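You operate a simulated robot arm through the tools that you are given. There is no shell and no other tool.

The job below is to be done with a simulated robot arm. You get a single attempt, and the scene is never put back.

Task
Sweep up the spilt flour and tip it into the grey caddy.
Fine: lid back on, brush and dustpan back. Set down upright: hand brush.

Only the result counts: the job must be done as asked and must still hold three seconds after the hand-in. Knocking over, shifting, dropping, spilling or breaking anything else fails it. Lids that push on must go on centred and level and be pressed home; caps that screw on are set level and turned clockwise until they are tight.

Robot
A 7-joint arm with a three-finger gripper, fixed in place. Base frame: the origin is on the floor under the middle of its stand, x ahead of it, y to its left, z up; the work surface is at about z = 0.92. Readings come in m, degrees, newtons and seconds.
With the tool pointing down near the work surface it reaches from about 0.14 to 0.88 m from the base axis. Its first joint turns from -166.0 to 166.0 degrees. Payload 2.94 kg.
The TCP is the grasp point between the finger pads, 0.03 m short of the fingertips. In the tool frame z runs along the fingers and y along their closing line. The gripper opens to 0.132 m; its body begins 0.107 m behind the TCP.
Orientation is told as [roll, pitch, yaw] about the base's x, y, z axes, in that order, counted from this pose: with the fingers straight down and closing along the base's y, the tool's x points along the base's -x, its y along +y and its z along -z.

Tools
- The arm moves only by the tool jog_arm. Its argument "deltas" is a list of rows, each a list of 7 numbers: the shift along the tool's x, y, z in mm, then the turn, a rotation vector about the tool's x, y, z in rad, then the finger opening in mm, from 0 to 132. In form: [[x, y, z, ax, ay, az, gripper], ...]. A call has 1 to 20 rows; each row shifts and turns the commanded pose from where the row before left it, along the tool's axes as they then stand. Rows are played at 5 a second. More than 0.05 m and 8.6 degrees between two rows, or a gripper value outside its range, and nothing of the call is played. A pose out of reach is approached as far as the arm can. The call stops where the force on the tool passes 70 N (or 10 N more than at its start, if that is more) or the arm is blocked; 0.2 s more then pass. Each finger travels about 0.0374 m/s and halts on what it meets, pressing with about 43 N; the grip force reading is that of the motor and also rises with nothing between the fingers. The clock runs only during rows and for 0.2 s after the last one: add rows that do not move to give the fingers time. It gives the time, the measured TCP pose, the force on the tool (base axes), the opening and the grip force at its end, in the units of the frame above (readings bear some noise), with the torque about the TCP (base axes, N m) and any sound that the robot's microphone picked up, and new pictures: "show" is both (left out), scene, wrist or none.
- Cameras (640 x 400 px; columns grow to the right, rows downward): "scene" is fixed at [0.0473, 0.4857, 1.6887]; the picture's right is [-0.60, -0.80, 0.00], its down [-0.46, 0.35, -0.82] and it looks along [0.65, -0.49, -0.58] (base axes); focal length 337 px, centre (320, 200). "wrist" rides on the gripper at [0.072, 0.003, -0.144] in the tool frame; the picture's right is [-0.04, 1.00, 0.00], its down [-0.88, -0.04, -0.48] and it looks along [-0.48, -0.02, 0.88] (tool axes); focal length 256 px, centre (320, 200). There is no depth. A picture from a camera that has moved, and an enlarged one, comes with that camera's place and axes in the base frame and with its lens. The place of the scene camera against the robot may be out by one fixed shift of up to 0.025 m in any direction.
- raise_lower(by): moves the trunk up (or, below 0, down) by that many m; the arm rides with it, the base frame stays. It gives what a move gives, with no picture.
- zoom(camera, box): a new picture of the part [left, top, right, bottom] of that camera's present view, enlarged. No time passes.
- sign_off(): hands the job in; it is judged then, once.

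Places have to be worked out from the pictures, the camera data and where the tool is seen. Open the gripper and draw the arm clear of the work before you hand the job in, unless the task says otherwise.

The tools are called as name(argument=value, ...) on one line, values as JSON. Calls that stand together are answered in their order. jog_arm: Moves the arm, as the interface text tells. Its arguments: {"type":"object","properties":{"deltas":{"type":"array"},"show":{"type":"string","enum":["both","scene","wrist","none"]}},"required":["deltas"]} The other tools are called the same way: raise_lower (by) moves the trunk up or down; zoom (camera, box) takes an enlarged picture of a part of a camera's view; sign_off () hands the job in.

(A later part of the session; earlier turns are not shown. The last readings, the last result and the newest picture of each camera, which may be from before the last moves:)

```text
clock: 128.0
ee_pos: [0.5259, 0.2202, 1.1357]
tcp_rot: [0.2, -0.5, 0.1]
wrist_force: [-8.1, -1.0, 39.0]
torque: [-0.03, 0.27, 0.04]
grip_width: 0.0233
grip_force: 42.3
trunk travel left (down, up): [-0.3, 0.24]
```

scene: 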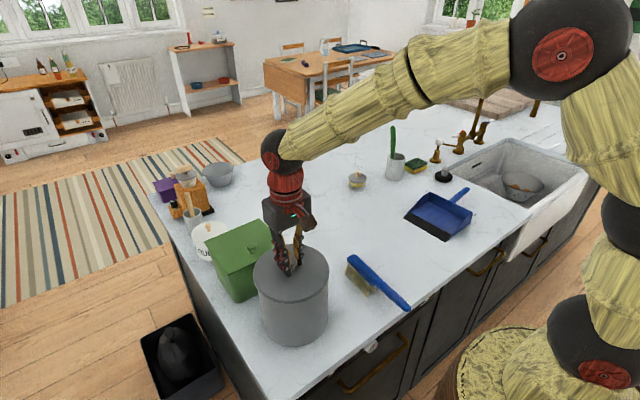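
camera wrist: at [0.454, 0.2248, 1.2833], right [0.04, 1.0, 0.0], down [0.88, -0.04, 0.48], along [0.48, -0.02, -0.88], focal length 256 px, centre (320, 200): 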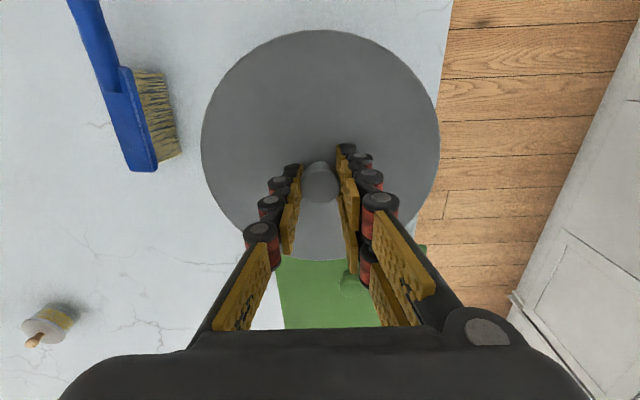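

The lateral force flipped sign, so the lid is engaged in the rim and centre lies about 0.6 mm back. I'll relieve that and look at the lid's height and level.

jog_arm(deltas=[[0.6, 0, -1, 0, 0, 0, 0], [0, 0, 0, 0, 0, 0, 0], [0, 0, 0, 0, 0, 0, 0]], show="both")

zoom(camera="scene", box=[230, 220, 350, 350])

zoom(camera="scene", box=[262, 285, 322, 315])

zoom(camera="scene", box=[310, 265, 340, 305])

zoom(camera="scene", box=[245, 265, 275, 305])

```text
clock: 128.8
ee_pos: [0.5251, 0.2217, 1.1331]
tcp_rot: [0.1, -0.2, 0.1]
wrist_force: [1.7, 2.5, 33.6]
torque: [0.06, -0.16, -0.04]
grip_width: 0.0233
grip_force: 43.1
trunk travel left (down, up): [-0.3, 0.24]
camera wrist: at [0.4531, 0.2231, 1.2772], right [0.04, 1.0, 0.0], down [0.88, -0.04, 0.48], along [0.48, -0.02, -0.88], focal length 256 px, centre (320, 200)
```

scene: 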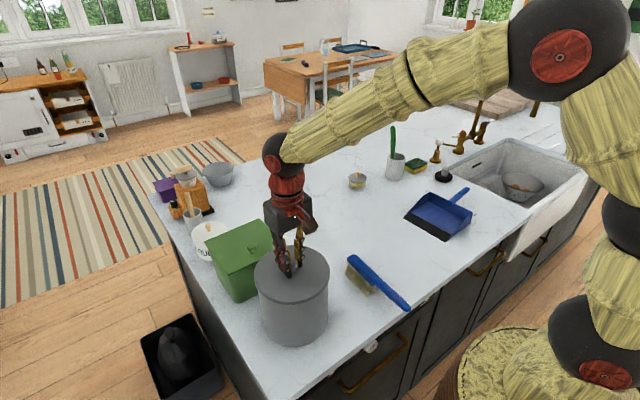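
wrist: 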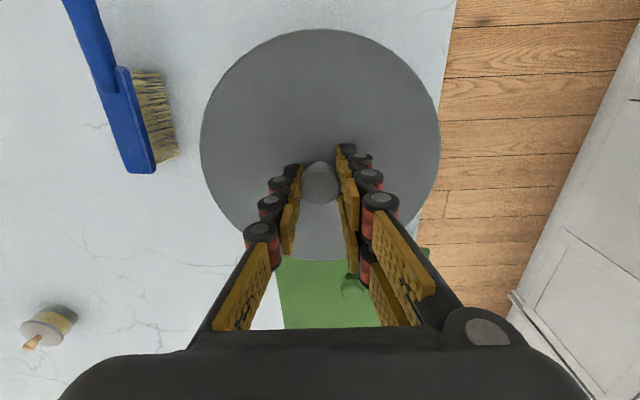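

```text
3.08 times, centred on (290, 285) of scene
camera zoom: at [0.0473, 0.4857, 1.6887], right [-0.6, -0.8, 0.0], down [-0.46, 0.35, -0.82], along [0.65, -0.49, -0.58], focal length 1037 px, centre (412, -62)
```

zoom: 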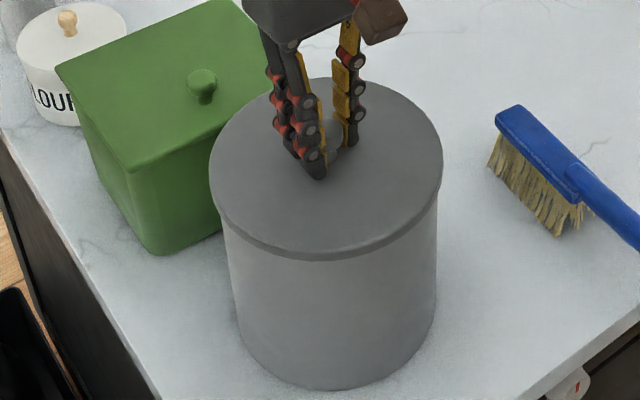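

```text
10.67 times, centred on (292, 300) of scene
camera zoom: at [0.0473, 0.4857, 1.6887], right [-0.6, -0.8, 0.0], down [-0.46, 0.35, -0.82], along [0.65, -0.49, -0.58], focal length 3593 px, centre (619, -867)
```

zoom: 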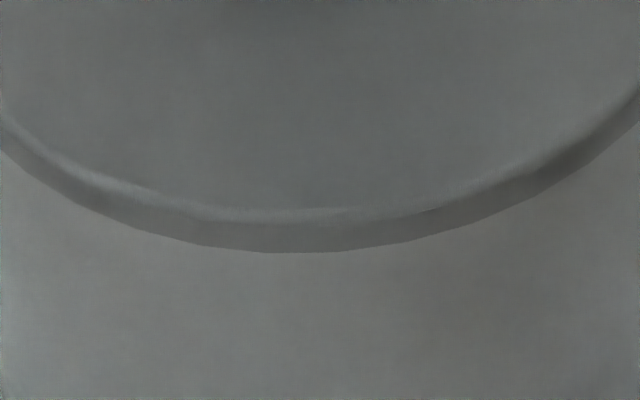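

```text
10.00 times, centred on (325, 285) of scene
camera zoom: at [0.0473, 0.4857, 1.6887], right [-0.6, -0.8, 0.0], down [-0.46, 0.35, -0.82], along [0.65, -0.49, -0.58], focal length 3369 px, centre (270, -650)
```

zoom: 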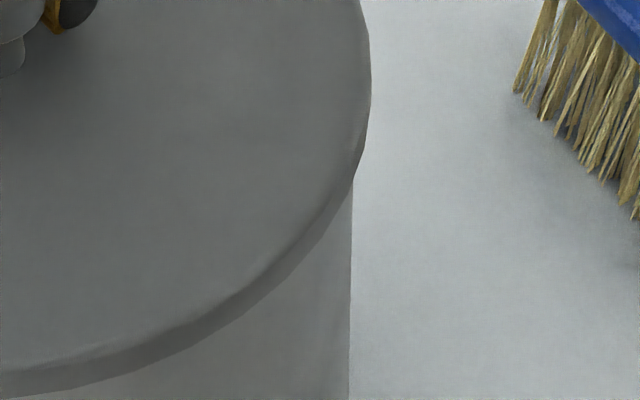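

```text
10.00 times, centred on (260, 285) of scene
camera zoom: at [0.0473, 0.4857, 1.6887], right [-0.6, -0.8, 0.0], down [-0.46, 0.35, -0.82], along [0.65, -0.49, -0.58], focal length 3369 px, centre (920, -650)
```

zoom: 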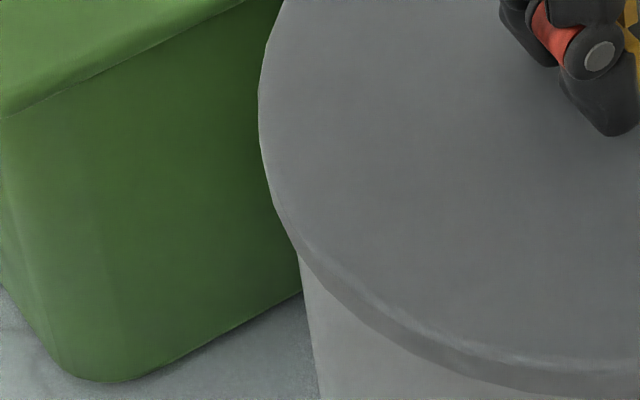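

The lid just dropped a couple of mm further and the lateral forces are small, so it is seating. I'll press firmly to make sure it's home.

jog_arm(deltas=[[0, 0, 1, 0, 0, 0, 0], [0, 0, 0, 0, 0, 0, 0]], show="none")

jog_arm(deltas=[[0, 0, 1, 0, 0, 0, 0], [0, 0, 0, 0, 0, 0, 0]], show="none")

```text
clock: 129.4
ee_pos: [0.5257, 0.221, 1.1342]
tcp_rot: [0.1, -0.3, 0.0]
wrist_force: [3.9, 3.2, 42.3]
torque: [0.1, -0.1, -0.05]
grip_width: 0.0233
grip_force: 43.1
trunk travel left (down, up): [-0.3, 0.24]
```

```text
clock: 130.0
ee_pos: [0.525, 0.2204, 1.1341]
tcp_rot: [0.1, -0.3, 0.1]
wrist_force: [2.6, 3.1, 46.9]
torque: [0.08, -0.03, -0.04]
grip_width: 0.0231
grip_force: 43.3
trunk travel left (down, up): [-0.3, 0.24]
```

zoom(camera="wrist", box=[180, 20, 460, 280])

zoom(camera="scene", box=[270, 225, 320, 275])

zoom(camera="scene", box=[230, 230, 350, 350])

```text
1.54 times, centred on (320, 150) of wrist
camera zoom: at [0.4526, 0.2229, 1.2766], right [0.04, 1.0, 0.0], down [0.88, -0.04, 0.48], along [0.48, -0.02, -0.88], focal length 394 px, centre (320, 277)
```

zoom: 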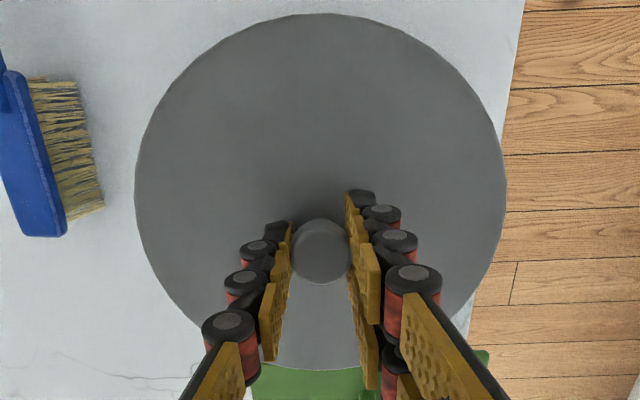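

```text
8.00 times, centred on (295, 250) of scene
camera zoom: at [0.0473, 0.4857, 1.6887], right [-0.6, -0.8, 0.0], down [-0.46, 0.35, -0.82], along [0.65, -0.49, -0.58], focal length 2695 px, centre (520, -200)
```

zoom: 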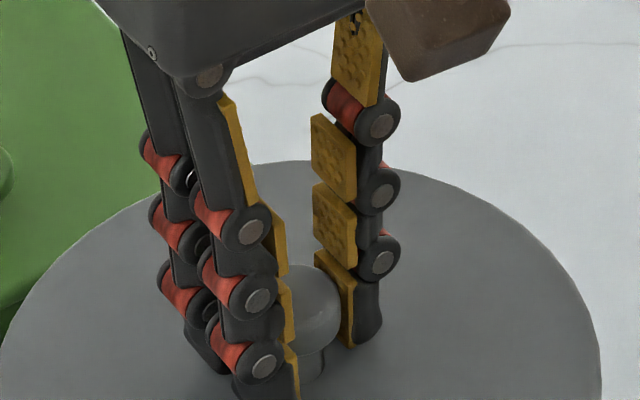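

```text
3.33 times, centred on (290, 290) of scene
camera zoom: at [0.0473, 0.4857, 1.6887], right [-0.6, -0.8, 0.0], down [-0.46, 0.35, -0.82], along [0.65, -0.49, -0.58], focal length 1123 px, centre (420, -100)
```

zoom: 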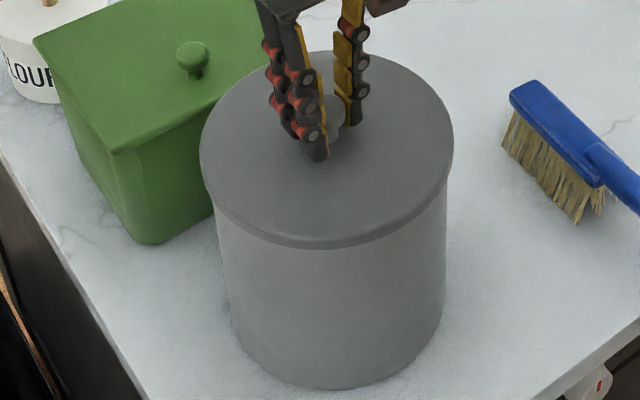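

The lid's outline now matches the original seated picture (left 200, right 453, top 51 px) and it is level. I'll ease off the pressure, release the knob and check.

jog_arm(deltas=[[0, 0, -1.5, 0, 0, 0, 0], [0, 0, -1, 0, 0, 0, 0], [0, 0, 0, 0, 0, 0, 0]], show="none")

```text
clock: 130.8
ee_pos: [0.5257, 0.2208, 1.134]
tcp_rot: [0.0, -0.2, 0.1]
wrist_force: [7.0, 4.0, 29.3]
torque: [0.11, -0.25, -0.03]
grip_width: 0.0234
grip_force: 42.6
trunk travel left (down, up): [-0.3, 0.24]
```

jog_arm(deltas=[[0, 0, -1, 0, 0, 0, 0], [0, 0, -1, 0, 0, 0, 0], [0, 0, 0, 0, 0, 0, 0]], show="none")

```text
clock: 131.6
ee_pos: [0.5245, 0.2198, 1.1336]
tcp_rot: [0.0, 0.2, 0.0]
wrist_force: [0.2, 0.5, 3.9]
torque: [-0.04, -0.14, 0.01]
grip_width: 0.0235
grip_force: 42.5
trunk travel left (down, up): [-0.3, 0.24]
```

The load is nearly off. I'll do a tiny 1.5 mm pull test to see whether the lid is held by the fit.

jog_arm(deltas=[[0, 0, -0.8, 0, 0, 0, 0], [0, 0, -0.7, 0, 0, 0, 0], [0, 0, 0, 0, 0, 0, 0]], show="none")

```text
clock: 132.4
ee_pos: [0.5264, 0.2201, 1.1364]
tcp_rot: [0.0, 0.0, 0.1]
wrist_force: [0.4, 0.0, 0.0]
torque: [-0.01, 0.01, -0.02]
grip_width: 0.0236
grip_force: 43.7
trunk travel left (down, up): [-0.3, 0.24]
```

The lid lifts freely, so it isn't clicked home yet. I'll set it back down centred, let go, and then press on the knob from above with closed fingers so the lid can self-align.

jog_arm(deltas=[[0, 0, 0.8, 0, 0, 0, 0], [0, 0, 0.7, 0, 0, 0, 0], [0, 0, 0, 0, 0, 0, 0]], show="none")

jog_arm(deltas=[[0, 0, 0, 0, 0, 0, 15], [0, 0, 0, 0, 0, 0, 28], [0, 0, 0, 0, 0, 0, 45], [0, 0, 0, 0, 0, 0, 60], [0, 0, 0, 0, 0, 0, 70], [0, 0, 0, 0, 0, 0, 70]], show="both")

zoom(camera="wrist", box=[220, 100, 420, 260])

zoom(camera="scene", box=[230, 230, 350, 350])

```text
clock: 133.2
ee_pos: [0.5264, 0.2203, 1.1359]
tcp_rot: [0.1, 0.0, 0.2]
wrist_force: [0.5, 0.4, -0.5]
torque: [-0.01, 0.0, -0.01]
grip_width: 0.0234
grip_force: 42.8
trunk travel left (down, up): [-0.3, 0.24]
```

```text
clock: 134.6
ee_pos: [0.5265, 0.2201, 1.1365]
tcp_rot: [-0.1, -0.1, 0.2]
wrist_force: [0.0, -0.4, -0.5]
torque: [-0.02, 0.02, -0.01]
grip_width: 0.0698
grip_force: 0.0
trunk travel left (down, up): [-0.3, 0.24]
camera wrist: at [0.4539, 0.2228, 1.2786], right [0.04, 1.0, 0.0], down [0.88, -0.04, 0.48], along [0.48, -0.02, -0.88], focal length 256 px, centre (320, 200)
```

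scene: 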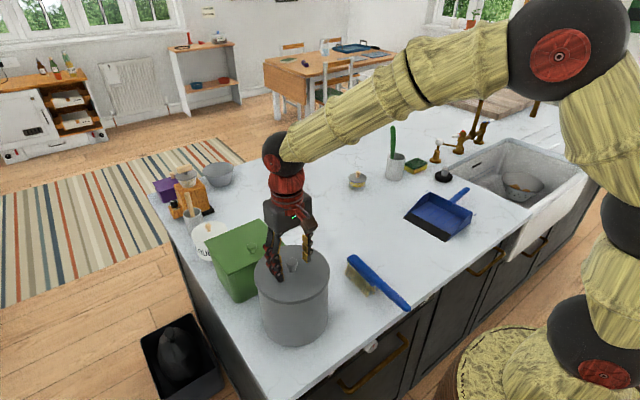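
wrist: 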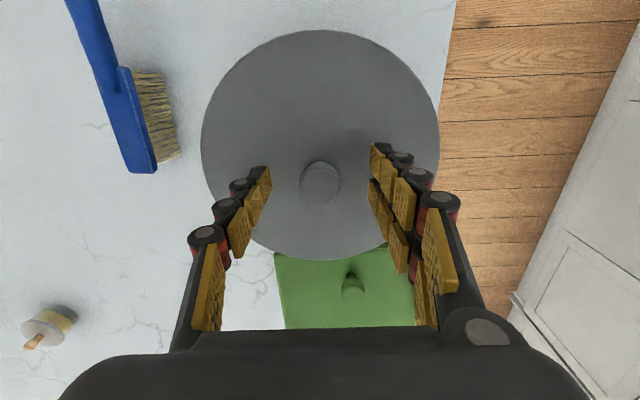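

```text
2.50 times, centred on (320, 180) of wrist
camera zoom: at [0.4539, 0.2228, 1.2786], right [0.04, 1.0, 0.0], down [0.88, -0.04, 0.48], along [0.48, -0.02, -0.88], focal length 640 px, centre (320, 250)
```

zoom: 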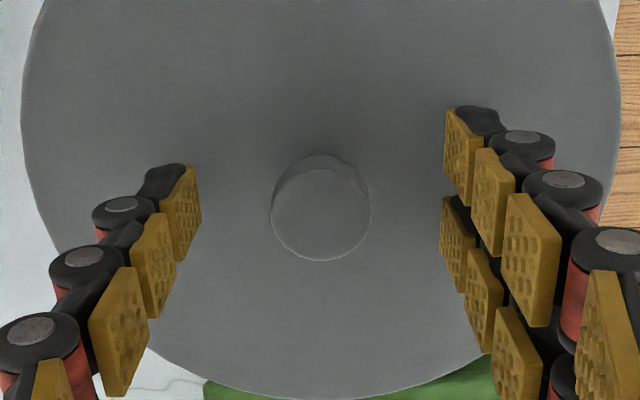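

```text
3.33 times, centred on (290, 290) of scene
camera zoom: at [0.0473, 0.4857, 1.6887], right [-0.6, -0.8, 0.0], down [-0.46, 0.35, -0.82], along [0.65, -0.49, -0.58], focal length 1123 px, centre (420, -100)
```

zoom: 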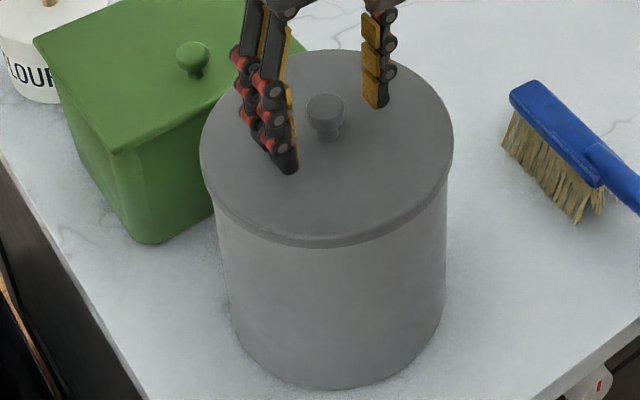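

The released lid sits exactly where it was originally, within about 0.5 mm. The three open fingertips surround the knob just above the lid, so I'll push down with them for an even, level press.

jog_arm(deltas=[[0, 0, 2, 0, 0, 0, 70], [0, 0, 2, 0, 0, 0, 70], [0, 0, 0, 0, 0, 0, 70]], show="none")

jog_arm(deltas=[[0, 0, 1, 0, 0, 0, 70], [0, 0, 1, 0, 0, 0, 70], [0, 0, 0, 0, 0, 0, 70]], show="none")

jog_arm(deltas=[[0, 0, 1, 0, 0, 0, 70], [0, 0, 1, 0, 0, 0, 70], [0, 0, 0, 0, 0, 0, 70]], show="none")

```text
clock: 135.4
ee_pos: [0.526, 0.22, 1.1306]
tcp_rot: [0.1, 0.0, 0.2]
wrist_force: [0.1, -0.4, 0.5]
torque: [0.0, 0.01, -0.01]
grip_width: 0.0698
grip_force: 0.1
trunk travel left (down, up): [-0.3, 0.24]
```

```text
clock: 136.2
ee_pos: [0.5264, 0.2203, 1.1285]
tcp_rot: [0.0, -0.1, 0.1]
wrist_force: [0.6, -0.6, -0.5]
torque: [-0.01, 0.02, -0.01]
grip_width: 0.0702
grip_force: 0.0
trunk travel left (down, up): [-0.3, 0.24]
```

```text
clock: 137.0
ee_pos: [0.5263, 0.2195, 1.1275]
tcp_rot: [0.1, -0.1, 0.1]
wrist_force: [0.7, 0.3, 6.2]
torque: [0.05, 0.01, 0.02]
grip_width: 0.0708
grip_force: 0.4
trunk travel left (down, up): [-0.3, 0.24]
```

The fingertips contact the lid top at TCP 1.1275 with balanced torque. I'll increase the press.

jog_arm(deltas=[[0, 0, 1, 0, 0, 0, 70], [0, 0, 1, 0, 0, 0, 70], [0, 0, 0, 0, 0, 0, 70]], show="none")

jog_arm(deltas=[[0, 0, 1, 0, 0, 0, 70], [0, 0, 0, 0, 0, 0, 70]], show="none")

jog_arm(deltas=[[0, 0, 1, 0, 0, 0, 70], [0, 0, 0, 0, 0, 0, 70]], show="none")

```text
clock: 137.8
ee_pos: [0.5261, 0.2202, 1.1278]
tcp_rot: [0.0, -0.2, 0.0]
wrist_force: [1.5, -4.0, 27.1]
torque: [-0.18, 0.04, -0.05]
grip_width: 0.0717
grip_force: 8.3
trunk travel left (down, up): [-0.3, 0.24]
```

```text
clock: 138.4
ee_pos: [0.5273, 0.2203, 1.1277]
tcp_rot: [0.1, -0.4, 0.2]
wrist_force: [4.8, -0.7, 35.9]
torque: [-0.03, -0.07, -0.04]
grip_width: 0.0708
grip_force: 13.7
trunk travel left (down, up): [-0.3, 0.24]
```

```text
clock: 139.0
ee_pos: [0.5252, 0.2195, 1.1247]
tcp_rot: [0.1, -0.2, 0.1]
wrist_force: [3.5, 1.7, 41.9]
torque: [0.39, 0.0, -0.08]
grip_width: 0.0799
grip_force: 13.3
trunk travel left (down, up): [-0.3, 0.24]
```

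The fingers began to splay under load, so that isn't a good way to press. I'll back off and check the lid.

jog_arm(deltas=[[0, 0, -5, 0, 0, 0, 75], [0, 0, -10, 0, 0, 0, 75], [0, 0, -40, 0, 0, 0, 75], [0, 0, -40, 0, 0, 0, 60], [0, 0, 0, 0, 0, 0, 30], [0, 0, 0, 0, 0, 0, 0], [0, 0, 0, 0, 0, 0, 0], [0, 0, 0, 0, 0, 0, 0], [0, 0, 0, 0, 0, 0, 0]], show="both")

zoom(camera="scene", box=[230, 230, 350, 350])

zoom(camera="wrist", box=[200, 40, 440, 240])

```text
clock: 141.0
ee_pos: [0.5267, 0.2194, 1.2159]
tcp_rot: [0.0, -0.1, 0.1]
wrist_force: [0.4, 0.1, -0.7]
torque: [0.02, 0.0, 0.02]
grip_width: 0.0003
grip_force: 16.5
trunk travel left (down, up): [-0.3, 0.24]
heard: snap
camera wrist: at [0.4532, 0.2228, 1.3594], right [0.04, 1.0, 0.0], down [0.88, -0.04, 0.48], along [0.48, -0.02, -0.88], focal length 256 px, centre (320, 200)
```

scene: 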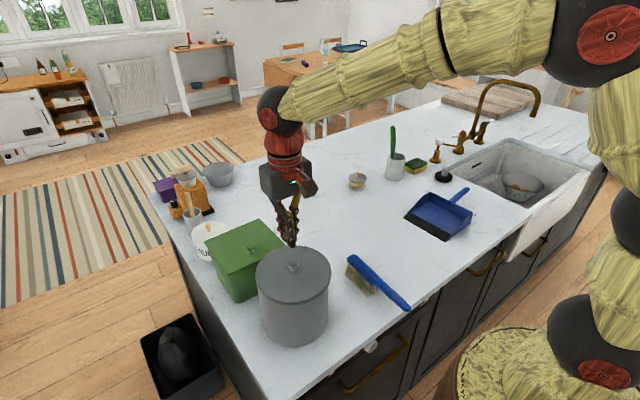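
wrist: 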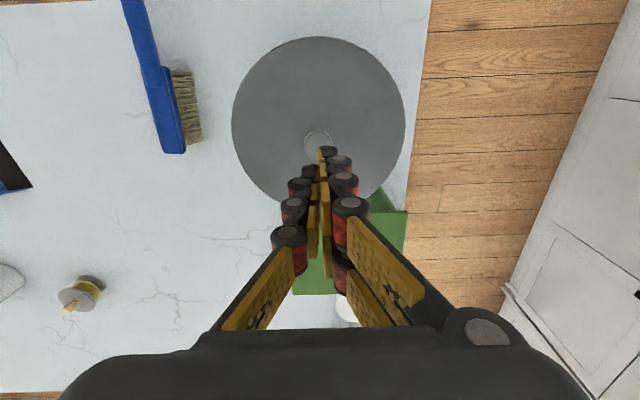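

```text
3.33 times, centred on (290, 290) of scene
camera zoom: at [0.0473, 0.4857, 1.6887], right [-0.6, -0.8, 0.0], down [-0.46, 0.35, -0.82], along [0.65, -0.49, -0.58], focal length 1123 px, centre (420, -100)
```

zoom: 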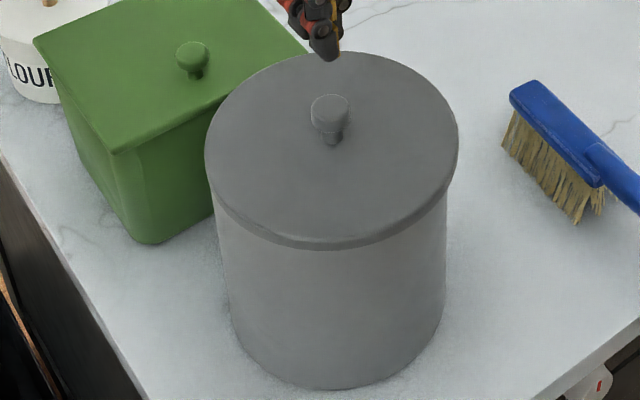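

```text
2.00 times, centred on (320, 140) of wrist
camera zoom: at [0.4532, 0.2228, 1.3594], right [0.04, 1.0, 0.0], down [0.88, -0.04, 0.48], along [0.48, -0.02, -0.88], focal length 512 px, centre (320, 320)
```

zoom: 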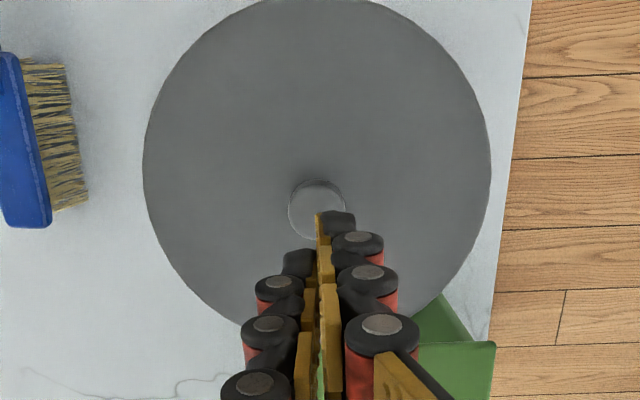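

I heard a snap, but the lid appears shifted about 4 mm toward -x/-y. I'll measure it closely.

zoom(camera="scene", box=[245, 265, 275, 305])

zoom(camera="scene", box=[310, 265, 340, 305])

zoom(camera="scene", box=[262, 285, 322, 315])

zoom(camera="scene", box=[250, 235, 340, 291])

```text
10.00 times, centred on (260, 285) of scene
camera zoom: at [0.0473, 0.4857, 1.6887], right [-0.6, -0.8, 0.0], down [-0.46, 0.35, -0.82], along [0.65, -0.49, -0.58], focal length 3369 px, centre (920, -650)
```

zoom: 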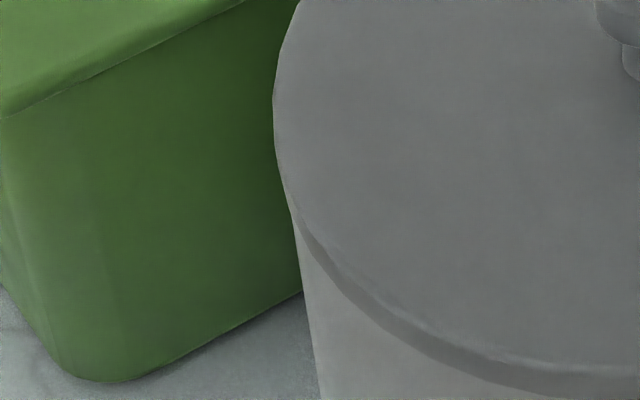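

```text
10.00 times, centred on (325, 285) of scene
camera zoom: at [0.0473, 0.4857, 1.6887], right [-0.6, -0.8, 0.0], down [-0.46, 0.35, -0.82], along [0.65, -0.49, -0.58], focal length 3369 px, centre (270, -650)
```

zoom: 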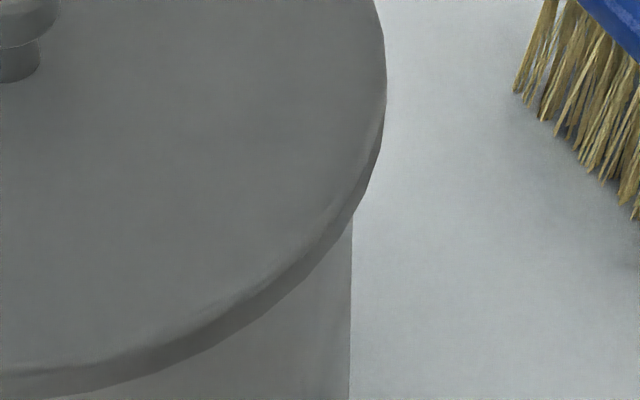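

```text
10.67 times, centred on (292, 300) of scene
camera zoom: at [0.0473, 0.4857, 1.6887], right [-0.6, -0.8, 0.0], down [-0.46, 0.35, -0.82], along [0.65, -0.49, -0.58], focal length 3593 px, centre (619, -867)
```

zoom: 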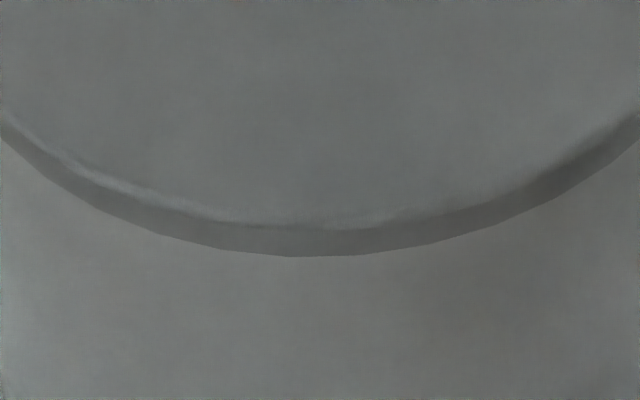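

```text
7.11 times, centred on (295, 263) of scene
camera zoom: at [0.0473, 0.4857, 1.6887], right [-0.6, -0.8, 0.0], down [-0.46, 0.35, -0.82], along [0.65, -0.49, -0.58], focal length 2396 px, centre (498, -248)
```

zoom: 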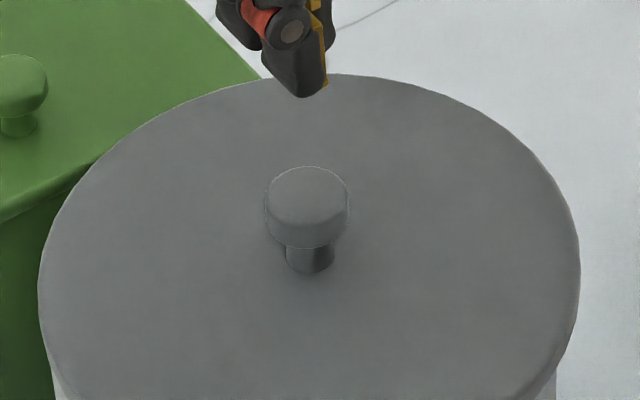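

I want to know what that snap was. I'll test by opening and closing the gripper again here in free air.

jog_arm(deltas=[[0, 0, 0, 0, 0, 0, 30], [0, 0, 0, 0, 0, 0, 60], [0, 0, 0, 0, 0, 0, 60], [0, 0, 0, 0, 0, 0, 60], [0, 0, 0, 0, 0, 0, 60], [0, 0, 0, 0, 0, 0, 60]], show="none")

jog_arm(deltas=[[0, 0, 0, 0, 0, 0, 30], [0, 0, 0, 0, 0, 0, 0], [0, 0, 0, 0, 0, 0, 0], [0, 0, 0, 0, 0, 0, 0], [0, 0, 0, 0, 0, 0, 0]], show="none")

```text
clock: 142.4
ee_pos: [0.5263, 0.2194, 1.2159]
tcp_rot: [0.0, 0.0, 0.1]
wrist_force: [-1.3, 0.6, -0.7]
torque: [0.04, -0.03, 0.0]
grip_width: 0.0601
grip_force: 0.0
trunk travel left (down, up): [-0.3, 0.24]
```

```text
clock: 143.6
ee_pos: [0.5257, 0.2198, 1.2175]
tcp_rot: [0.0, -0.1, 0.1]
wrist_force: [0.4, 0.2, 0.2]
torque: [0.01, 0.02, -0.02]
grip_width: 0.0
grip_force: 18.9
trunk travel left (down, up): [-0.3, 0.24]
```

The snap came from the lid, not the gripper. The lid needs re-centring anyway, so I'll re-open and come down around the knob to re-grip it.

jog_arm(deltas=[[0, 0, 0, 0, 0, 0, 30], [2.4, -1.5, 20, 0, 0, 0, 60], [0, 0, 30, 0, 0, 0, 70], [0, 0, 15, 0, 0, 0, 70], [0, 0, 10, 0, 0, 0, 70], [0, 0, 4, 0, 0, 0, 70], [0, 0, 0, 0, 0, 0, 70], [0, 0, 0, 0, 0, 0, 70], [0, 0, 0, 0, 0, 0, 70]], show="both")

zoom(camera="wrist", box=[220, 100, 420, 260])

zoom(camera="scene", box=[230, 230, 350, 350])

```text
clock: 145.6
ee_pos: [0.5229, 0.2197, 1.139]
tcp_rot: [0.0, 0.1, 0.1]
wrist_force: [0.4, 0.1, 0.3]
torque: [-0.02, 0.01, 0.01]
grip_width: 0.0697
grip_force: 0.0
trunk travel left (down, up): [-0.3, 0.24]
camera wrist: at [0.4504, 0.2217, 1.2817], right [0.04, 1.0, 0.0], down [0.88, -0.04, 0.48], along [0.48, -0.02, -0.88], focal length 256 px, centre (320, 200)
```

scene: 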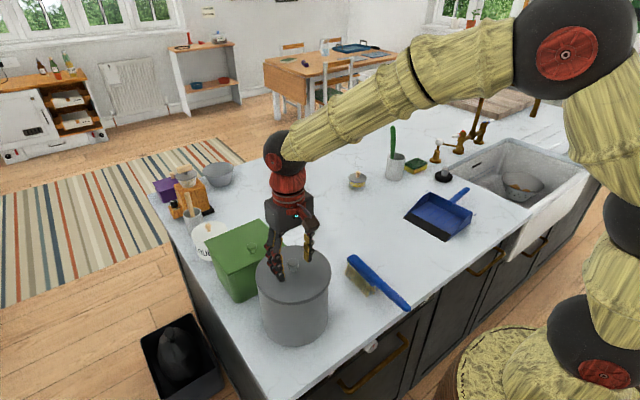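
wrist: 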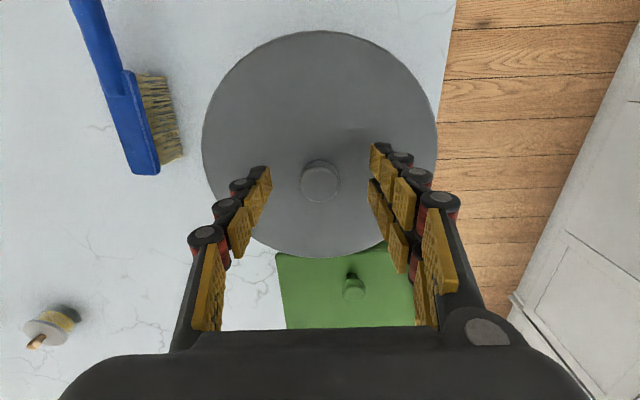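

```text
2.50 times, centred on (320, 180) of wrist
camera zoom: at [0.4504, 0.2217, 1.2817], right [0.04, 1.0, 0.0], down [0.88, -0.04, 0.48], along [0.48, -0.02, -0.88], focal length 640 px, centre (320, 250)
```

zoom: 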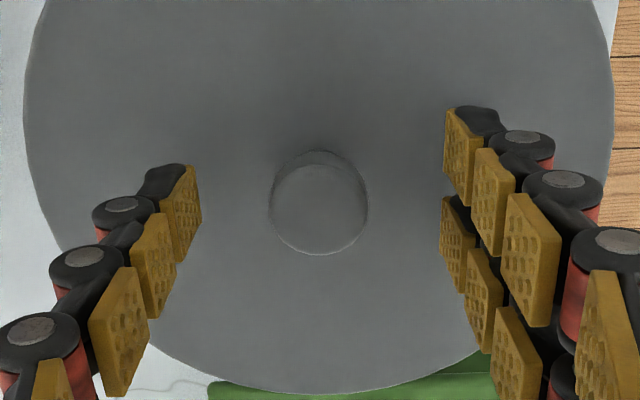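

```text
3.33 times, centred on (290, 290) of scene
camera zoom: at [0.0473, 0.4857, 1.6887], right [-0.6, -0.8, 0.0], down [-0.46, 0.35, -0.82], along [0.65, -0.49, -0.58], focal length 1123 px, centre (420, -100)
```

zoom: 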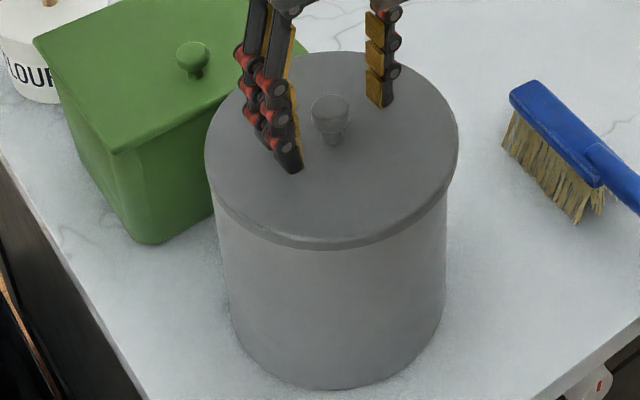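

jog_arm(deltas=[[0.5, -0.5, 2, 0, 0, 0, 70], [0, 0, 0, 0, 0, 0, 45], [0, 0, 0, 0, 0, 0, 28], [0, 0, 0, 0, 0, 0, 0], [0, 0, 0, 0, 0, 0, 0], [0, 0, 0, 0, 0, 0, 0], [0, 0, 0, 0, 0, 0, 0], [0, 0, 0, 0, 0, 0, 0]], show="none")

zoom(camera="wrist", box=[180, 20, 460, 280])

zoom(camera="scene", box=[230, 230, 350, 350])

```text
clock: 147.4
ee_pos: [0.5232, 0.2184, 1.1374]
tcp_rot: [-0.1, -0.1, 0.1]
wrist_force: [-0.3, 0.3, 0.4]
torque: [0.01, 0.02, -0.05]
grip_width: 0.0239
grip_force: 42.9
trunk travel left (down, up): [-0.3, 0.24]
heard: snap
```

```text
1.54 times, centred on (320, 150) of wrist
camera zoom: at [0.4506, 0.2211, 1.2801], right [0.04, 1.0, 0.0], down [0.88, -0.04, 0.48], along [0.48, -0.02, -0.88], focal length 394 px, centre (320, 277)
```

zoom: 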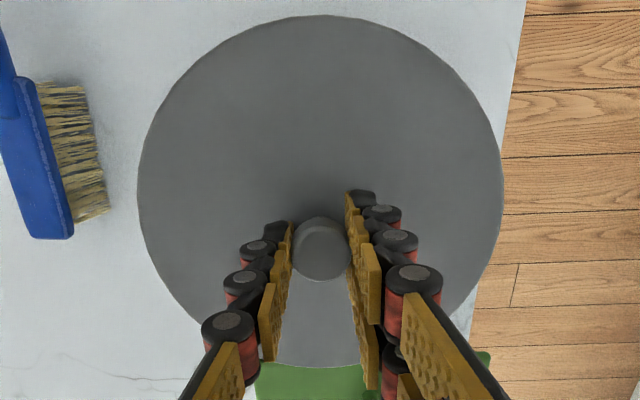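

```text
3.33 times, centred on (290, 290) of scene
camera zoom: at [0.0473, 0.4857, 1.6887], right [-0.6, -0.8, 0.0], down [-0.46, 0.35, -0.82], along [0.65, -0.49, -0.58], focal length 1123 px, centre (420, -100)
```

zoom: 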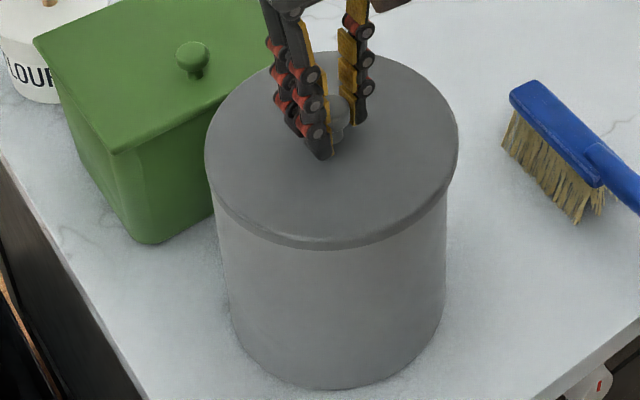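

A snap again on gripping, as at the very first grasp. So the free press with the fingertips had clicked the lid on, though off-centre, and gripping unclicks it. The right procedure is to centre the lid, release it, then press on the knob with closed fingers. First I'll lift slightly and re-centre.

jog_arm(deltas=[[0, 0, -2, 0, 0, 0, 0], [0, 0, -2, 0, 0, 0, 0], [-2.4, 2.2, 0, 0, 0, 0, 0], [0, 0, 0, 0, 0, 0, 0], [0, 0, 0, 0, 0, 0, 0], [0, 0, 0, 0, 0, 0, 0]], show="none")

jog_arm(deltas=[[0, 0, 2, 0, 0, 0, 0], [0, 0, 1, 0, 0, 0, 0], [0, 0, 0, 0, 0, 0, 0], [0, 0, 0, 0, 0, 0, 0]], show="none")

jog_arm(deltas=[[0, 0, 0, 0, 0, 0, 0], [0, 0, 0, 0, 0, 0, 0]], show="none")

zoom(camera="scene", box=[245, 265, 275, 305])

zoom(camera="scene", box=[310, 265, 340, 305])

```text
clock: 148.8
ee_pos: [0.5269, 0.2214, 1.1411]
tcp_rot: [0.0, -0.1, 0.1]
wrist_force: [-0.2, -0.8, -0.1]
torque: [0.0, 0.0, 0.02]
grip_width: 0.0234
grip_force: 43.1
trunk travel left (down, up): [-0.3, 0.24]
```

```text
clock: 149.8
ee_pos: [0.5245, 0.2206, 1.1391]
tcp_rot: [0.0, 0.0, 0.0]
wrist_force: [0.1, -0.6, -0.1]
torque: [0.02, -0.01, 0.01]
grip_width: 0.0236
grip_force: 43.2
trunk travel left (down, up): [-0.3, 0.24]
```

```text
clock: 150.4
ee_pos: [0.5266, 0.2195, 1.1392]
tcp_rot: [0.1, -0.2, 0.0]
wrist_force: [-0.5, -0.1, -0.1]
torque: [0.01, -0.05, 0.02]
grip_width: 0.0236
grip_force: 43.0
trunk travel left (down, up): [-0.3, 0.24]
```

```text
10.00 times, centred on (260, 285) of scene
camera zoom: at [0.0473, 0.4857, 1.6887], right [-0.6, -0.8, 0.0], down [-0.46, 0.35, -0.82], along [0.65, -0.49, -0.58], focal length 3369 px, centre (920, -650)
```

zoom: 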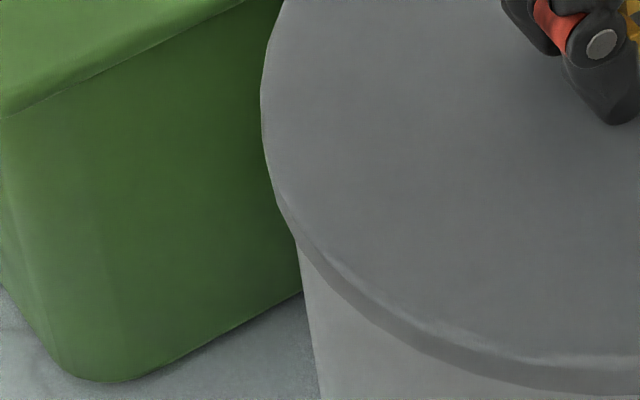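

```text
10.00 times, centred on (325, 285) of scene
camera zoom: at [0.0473, 0.4857, 1.6887], right [-0.6, -0.8, 0.0], down [-0.46, 0.35, -0.82], along [0.65, -0.49, -0.58], focal length 3369 px, centre (270, -650)
```

zoom: 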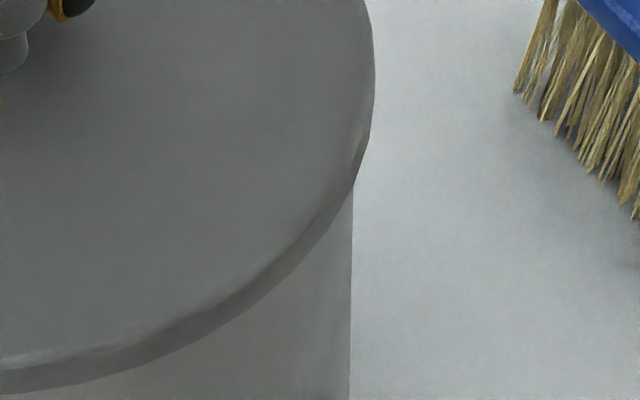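

Centre column 292.25 versus the 291.9 target, so I'll shift 0.5 mm and lower to light contact.

jog_arm(deltas=[[-0.3, 0.4, 0, 0, 0, 0, 0], [0, 0, 1, 0, 0, 0, 0], [0, 0, 0, 0, 0, 0, 0], [0, 0, 0, 0, 0, 0, 0]], show="none")

jog_arm(deltas=[[0, 0, 0.7, 0, 0, 0, 0], [0, 0, 0, 0, 0, 0, 0]], show="none")

jog_arm(deltas=[[0, 0, 0.7, 0, 0, 0, 0], [0, 0, 0, 0, 0, 0, 0]], show="none")

```text
clock: 151.4
ee_pos: [0.5264, 0.2209, 1.1371]
tcp_rot: [0.0, 0.1, 0.1]
wrist_force: [0.0, -0.3, 0.7]
torque: [0.03, 0.02, -0.04]
grip_width: 0.0234
grip_force: 43.2
trunk travel left (down, up): [-0.3, 0.24]
```

```text
clock: 152.0
ee_pos: [0.525, 0.2202, 1.1366]
tcp_rot: [0.0, 0.0, 0.2]
wrist_force: [-0.6, 0.7, -1.8]
torque: [0.0, 0.01, 0.02]
grip_width: 0.0234
grip_force: 43.3
trunk travel left (down, up): [-0.3, 0.24]
```

```text
clock: 152.6
ee_pos: [0.5262, 0.2201, 1.1368]
tcp_rot: [0.0, 0.0, 0.0]
wrist_force: [-0.3, 1.1, 0.6]
torque: [-0.03, 0.03, 0.0]
grip_width: 0.0238
grip_force: 43.3
trunk travel left (down, up): [-0.3, 0.24]
```

jog_arm(deltas=[[0, 0, 0.7, 0, 0, 0, 0], [0, 0, 0, 0, 0, 0, 0]], show="none")

jog_arm(deltas=[[0, 0, 0.7, 0, 0, 0, 0], [0, 0, 0, 0, 0, 0, 0]], show="none")

zoom(camera="scene", box=[245, 265, 275, 305])

zoom(camera="scene", box=[310, 265, 340, 305])

```text
clock: 153.2
ee_pos: [0.526, 0.2195, 1.1381]
tcp_rot: [0.1, -0.1, 0.1]
wrist_force: [-2.3, -0.7, 6.2]
torque: [-0.02, 0.15, 0.01]
grip_width: 0.0234
grip_force: 43.5
trunk travel left (down, up): [-0.3, 0.24]
```

```text
clock: 153.8
ee_pos: [0.5249, 0.2206, 1.138]
tcp_rot: [0.2, -0.2, 0.2]
wrist_force: [0.6, -3.3, 16.0]
torque: [-0.11, 0.05, 0.02]
grip_width: 0.0235
grip_force: 43.2
trunk travel left (down, up): [-0.3, 0.24]
```

```text
10.00 times, centred on (260, 285) of scene
camera zoom: at [0.0473, 0.4857, 1.6887], right [-0.6, -0.8, 0.0], down [-0.46, 0.35, -0.82], along [0.65, -0.49, -0.58], focal length 3369 px, centre (920, -650)
```

zoom: 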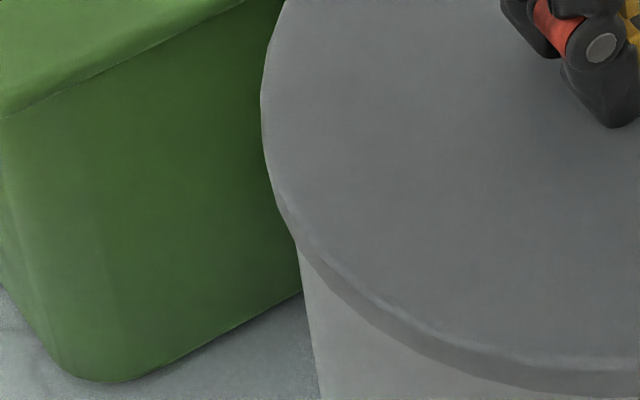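

```text
10.00 times, centred on (325, 285) of scene
camera zoom: at [0.0473, 0.4857, 1.6887], right [-0.6, -0.8, 0.0], down [-0.46, 0.35, -0.82], along [0.65, -0.49, -0.58], focal length 3369 px, centre (270, -650)
```

zoom: 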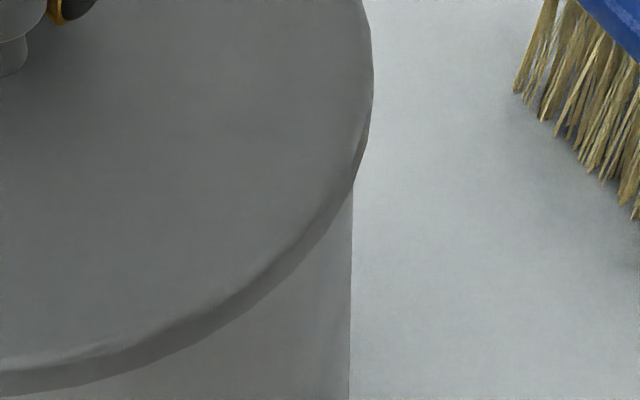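

jog_arm(deltas=[[0, 0, -2.5, 0, 0, 0, 0], [-0.3, 0.5, 0, 0, 0, 0, 0], [0, 0, 0, 0, 0, 0, 0], [0, 0, 1, 0, 0, 0, 0], [0, 0, 0.7, 0, 0, 0, 0], [0, 0, 0, 0, 0, 0, 0], [0, 0, 0, 0, 0, 0, 0]], show="none")

jog_arm(deltas=[[0, 0, 0.4, 0, 0, 0, 0], [0, 0, 0, 0, 0, 0, 0]], show="none")

zoom(camera="scene", box=[245, 265, 275, 305])

zoom(camera="scene", box=[310, 265, 340, 305])

```text
clock: 155.4
ee_pos: [0.5276, 0.2212, 1.1369]
tcp_rot: [0.1, -0.2, 0.1]
wrist_force: [-2.7, 2.7, 8.8]
torque: [0.04, 0.1, -0.03]
grip_width: 0.0237
grip_force: 43.1
trunk travel left (down, up): [-0.3, 0.24]
```

```text
clock: 156.0
ee_pos: [0.5272, 0.2202, 1.137]
tcp_rot: [0.1, -0.1, 0.1]
wrist_force: [-0.8, 1.0, 12.9]
torque: [0.01, 0.06, -0.01]
grip_width: 0.0237
grip_force: 43.1
trunk travel left (down, up): [-0.3, 0.24]
```

```text
10.00 times, centred on (260, 285) of scene
camera zoom: at [0.0473, 0.4857, 1.6887], right [-0.6, -0.8, 0.0], down [-0.46, 0.35, -0.82], along [0.65, -0.49, -0.58], focal length 3369 px, centre (920, -650)
```

zoom: 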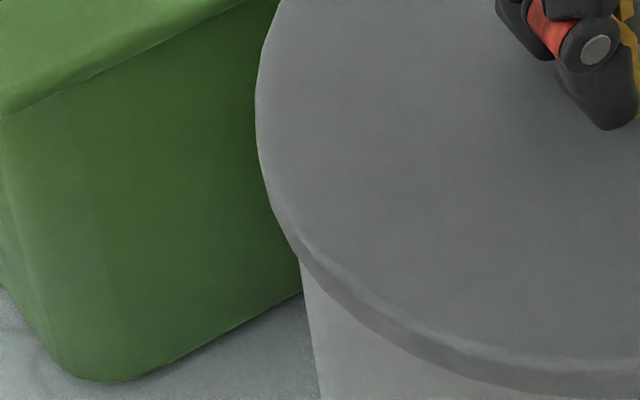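

```text
10.00 times, centred on (325, 285) of scene
camera zoom: at [0.0473, 0.4857, 1.6887], right [-0.6, -0.8, 0.0], down [-0.46, 0.35, -0.82], along [0.65, -0.49, -0.58], focal length 3369 px, centre (270, -650)
```

zoom: 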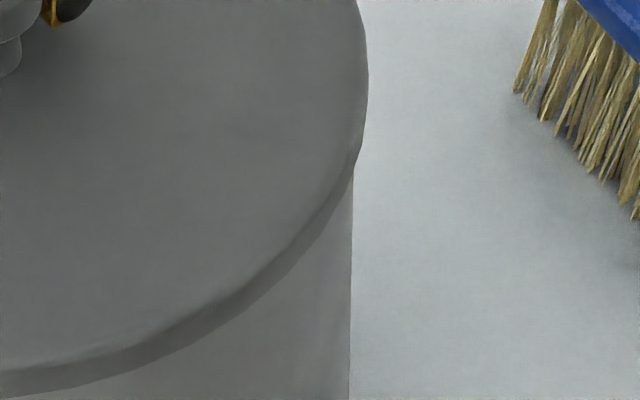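

jog_arm(deltas=[[0, 0, -2, 0, 0, 0, 0], [0.7, 0, 0, 0, 0, 0, 0], [0, 0, 0, 0, 0, 0, 0], [0, 0, 1, 0, 0, 0, 0], [0, 0, 0, 0, 0, 0, 0], [0, 0, 0, 0, 0, 0, 0]], show="none")

jog_arm(deltas=[[0, 0, 0.5, 0, 0, 0, 0], [0, 0, 0, 0, 0, 0, 0]], show="none")

zoom(camera="scene", box=[245, 265, 275, 305])

zoom(camera="scene", box=[310, 265, 340, 305])

```text
clock: 157.4
ee_pos: [0.5255, 0.2216, 1.1354]
tcp_rot: [0.0, 0.0, 0.2]
wrist_force: [0.4, -0.3, -0.5]
torque: [0.03, 0.02, -0.02]
grip_width: 0.0234
grip_force: 42.7
trunk travel left (down, up): [-0.3, 0.24]
```

```text
clock: 158.0
ee_pos: [0.526, 0.221, 1.1359]
tcp_rot: [0.0, 0.0, 0.1]
wrist_force: [-1.6, 0.2, 2.4]
torque: [-0.01, 0.12, 0.02]
grip_width: 0.0237
grip_force: 42.6
trunk travel left (down, up): [-0.3, 0.24]
```

```text
10.00 times, centred on (260, 285) of scene
camera zoom: at [0.0473, 0.4857, 1.6887], right [-0.6, -0.8, 0.0], down [-0.46, 0.35, -0.82], along [0.65, -0.49, -0.58], focal length 3369 px, centre (920, -650)
```

zoom: 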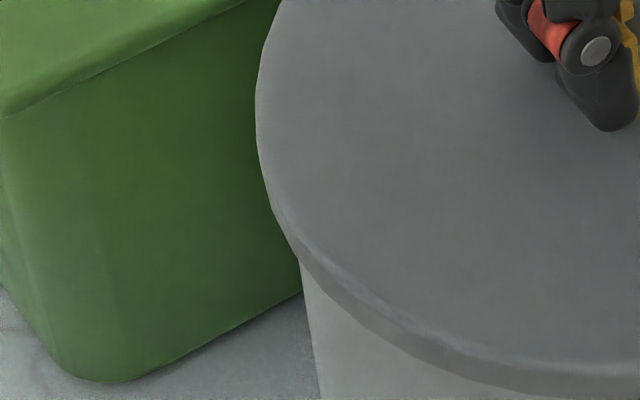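

```text
10.00 times, centred on (325, 285) of scene
camera zoom: at [0.0473, 0.4857, 1.6887], right [-0.6, -0.8, 0.0], down [-0.46, 0.35, -0.82], along [0.65, -0.49, -0.58], focal length 3369 px, centre (270, -650)
```

zoom: 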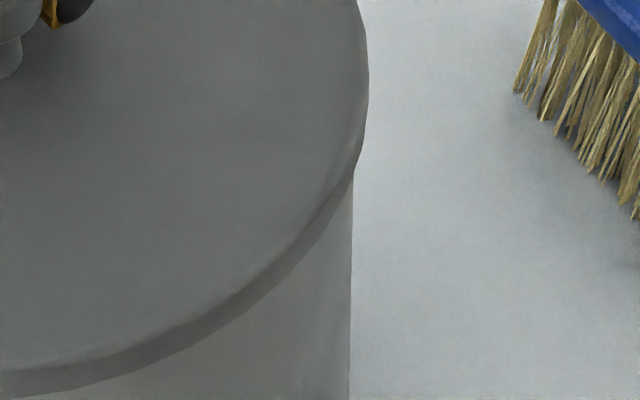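

The TCP is at (0.526, 0.221), right on the original seat, and the lid sits lower (1.1359) with light contact, so it's engaged. I'll release it and look from the same pose.

jog_arm(deltas=[[0, 0, 0, 0, 0, 0, 15], [0, 0, 0, 0, 0, 0, 28], [0, 0, 0, 0, 0, 0, 45], [0, 0, 0, 0, 0, 0, 60], [0, 0, 0, 0, 0, 0, 70], [0, 0, 0, 0, 0, 0, 70]], show="none")

zoom(camera="wrist", box=[220, 100, 420, 260])

zoom(camera="scene", box=[230, 230, 350, 350])

```text
clock: 159.4
ee_pos: [0.527, 0.2213, 1.1375]
tcp_rot: [0.0, 0.0, 0.1]
wrist_force: [0.2, -0.5, -0.7]
torque: [-0.03, -0.01, 0.0]
grip_width: 0.0703
grip_force: 0.1
trunk travel left (down, up): [-0.3, 0.24]
heard: snap
```

```text
2.50 times, centred on (320, 180) of wrist
camera zoom: at [0.4537, 0.224, 1.2794], right [0.04, 1.0, 0.0], down [0.88, -0.04, 0.48], along [0.48, -0.02, -0.88], focal length 640 px, centre (320, 250)
```

zoom: 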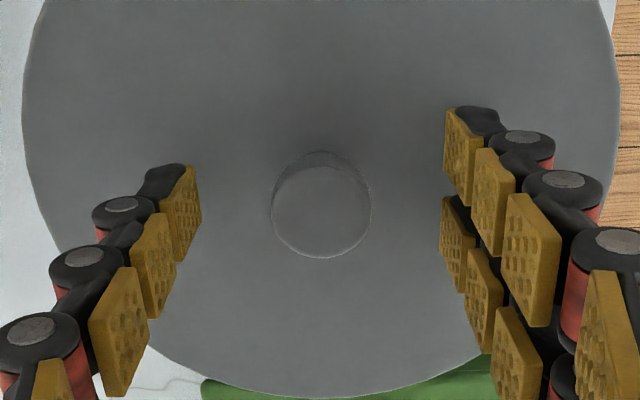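

```text
3.33 times, centred on (290, 290) of scene
camera zoom: at [0.0473, 0.4857, 1.6887], right [-0.6, -0.8, 0.0], down [-0.46, 0.35, -0.82], along [0.65, -0.49, -0.58], focal length 1123 px, centre (420, -100)
```

zoom: 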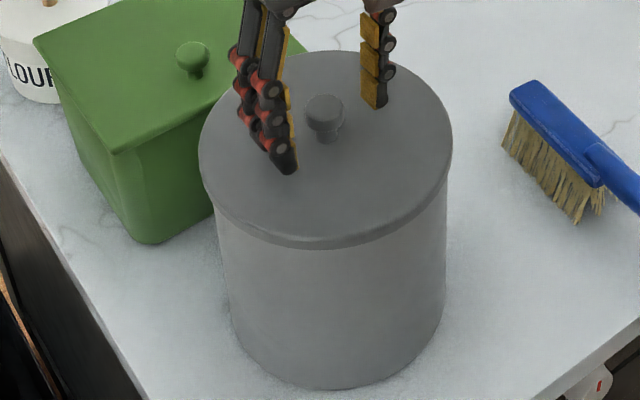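

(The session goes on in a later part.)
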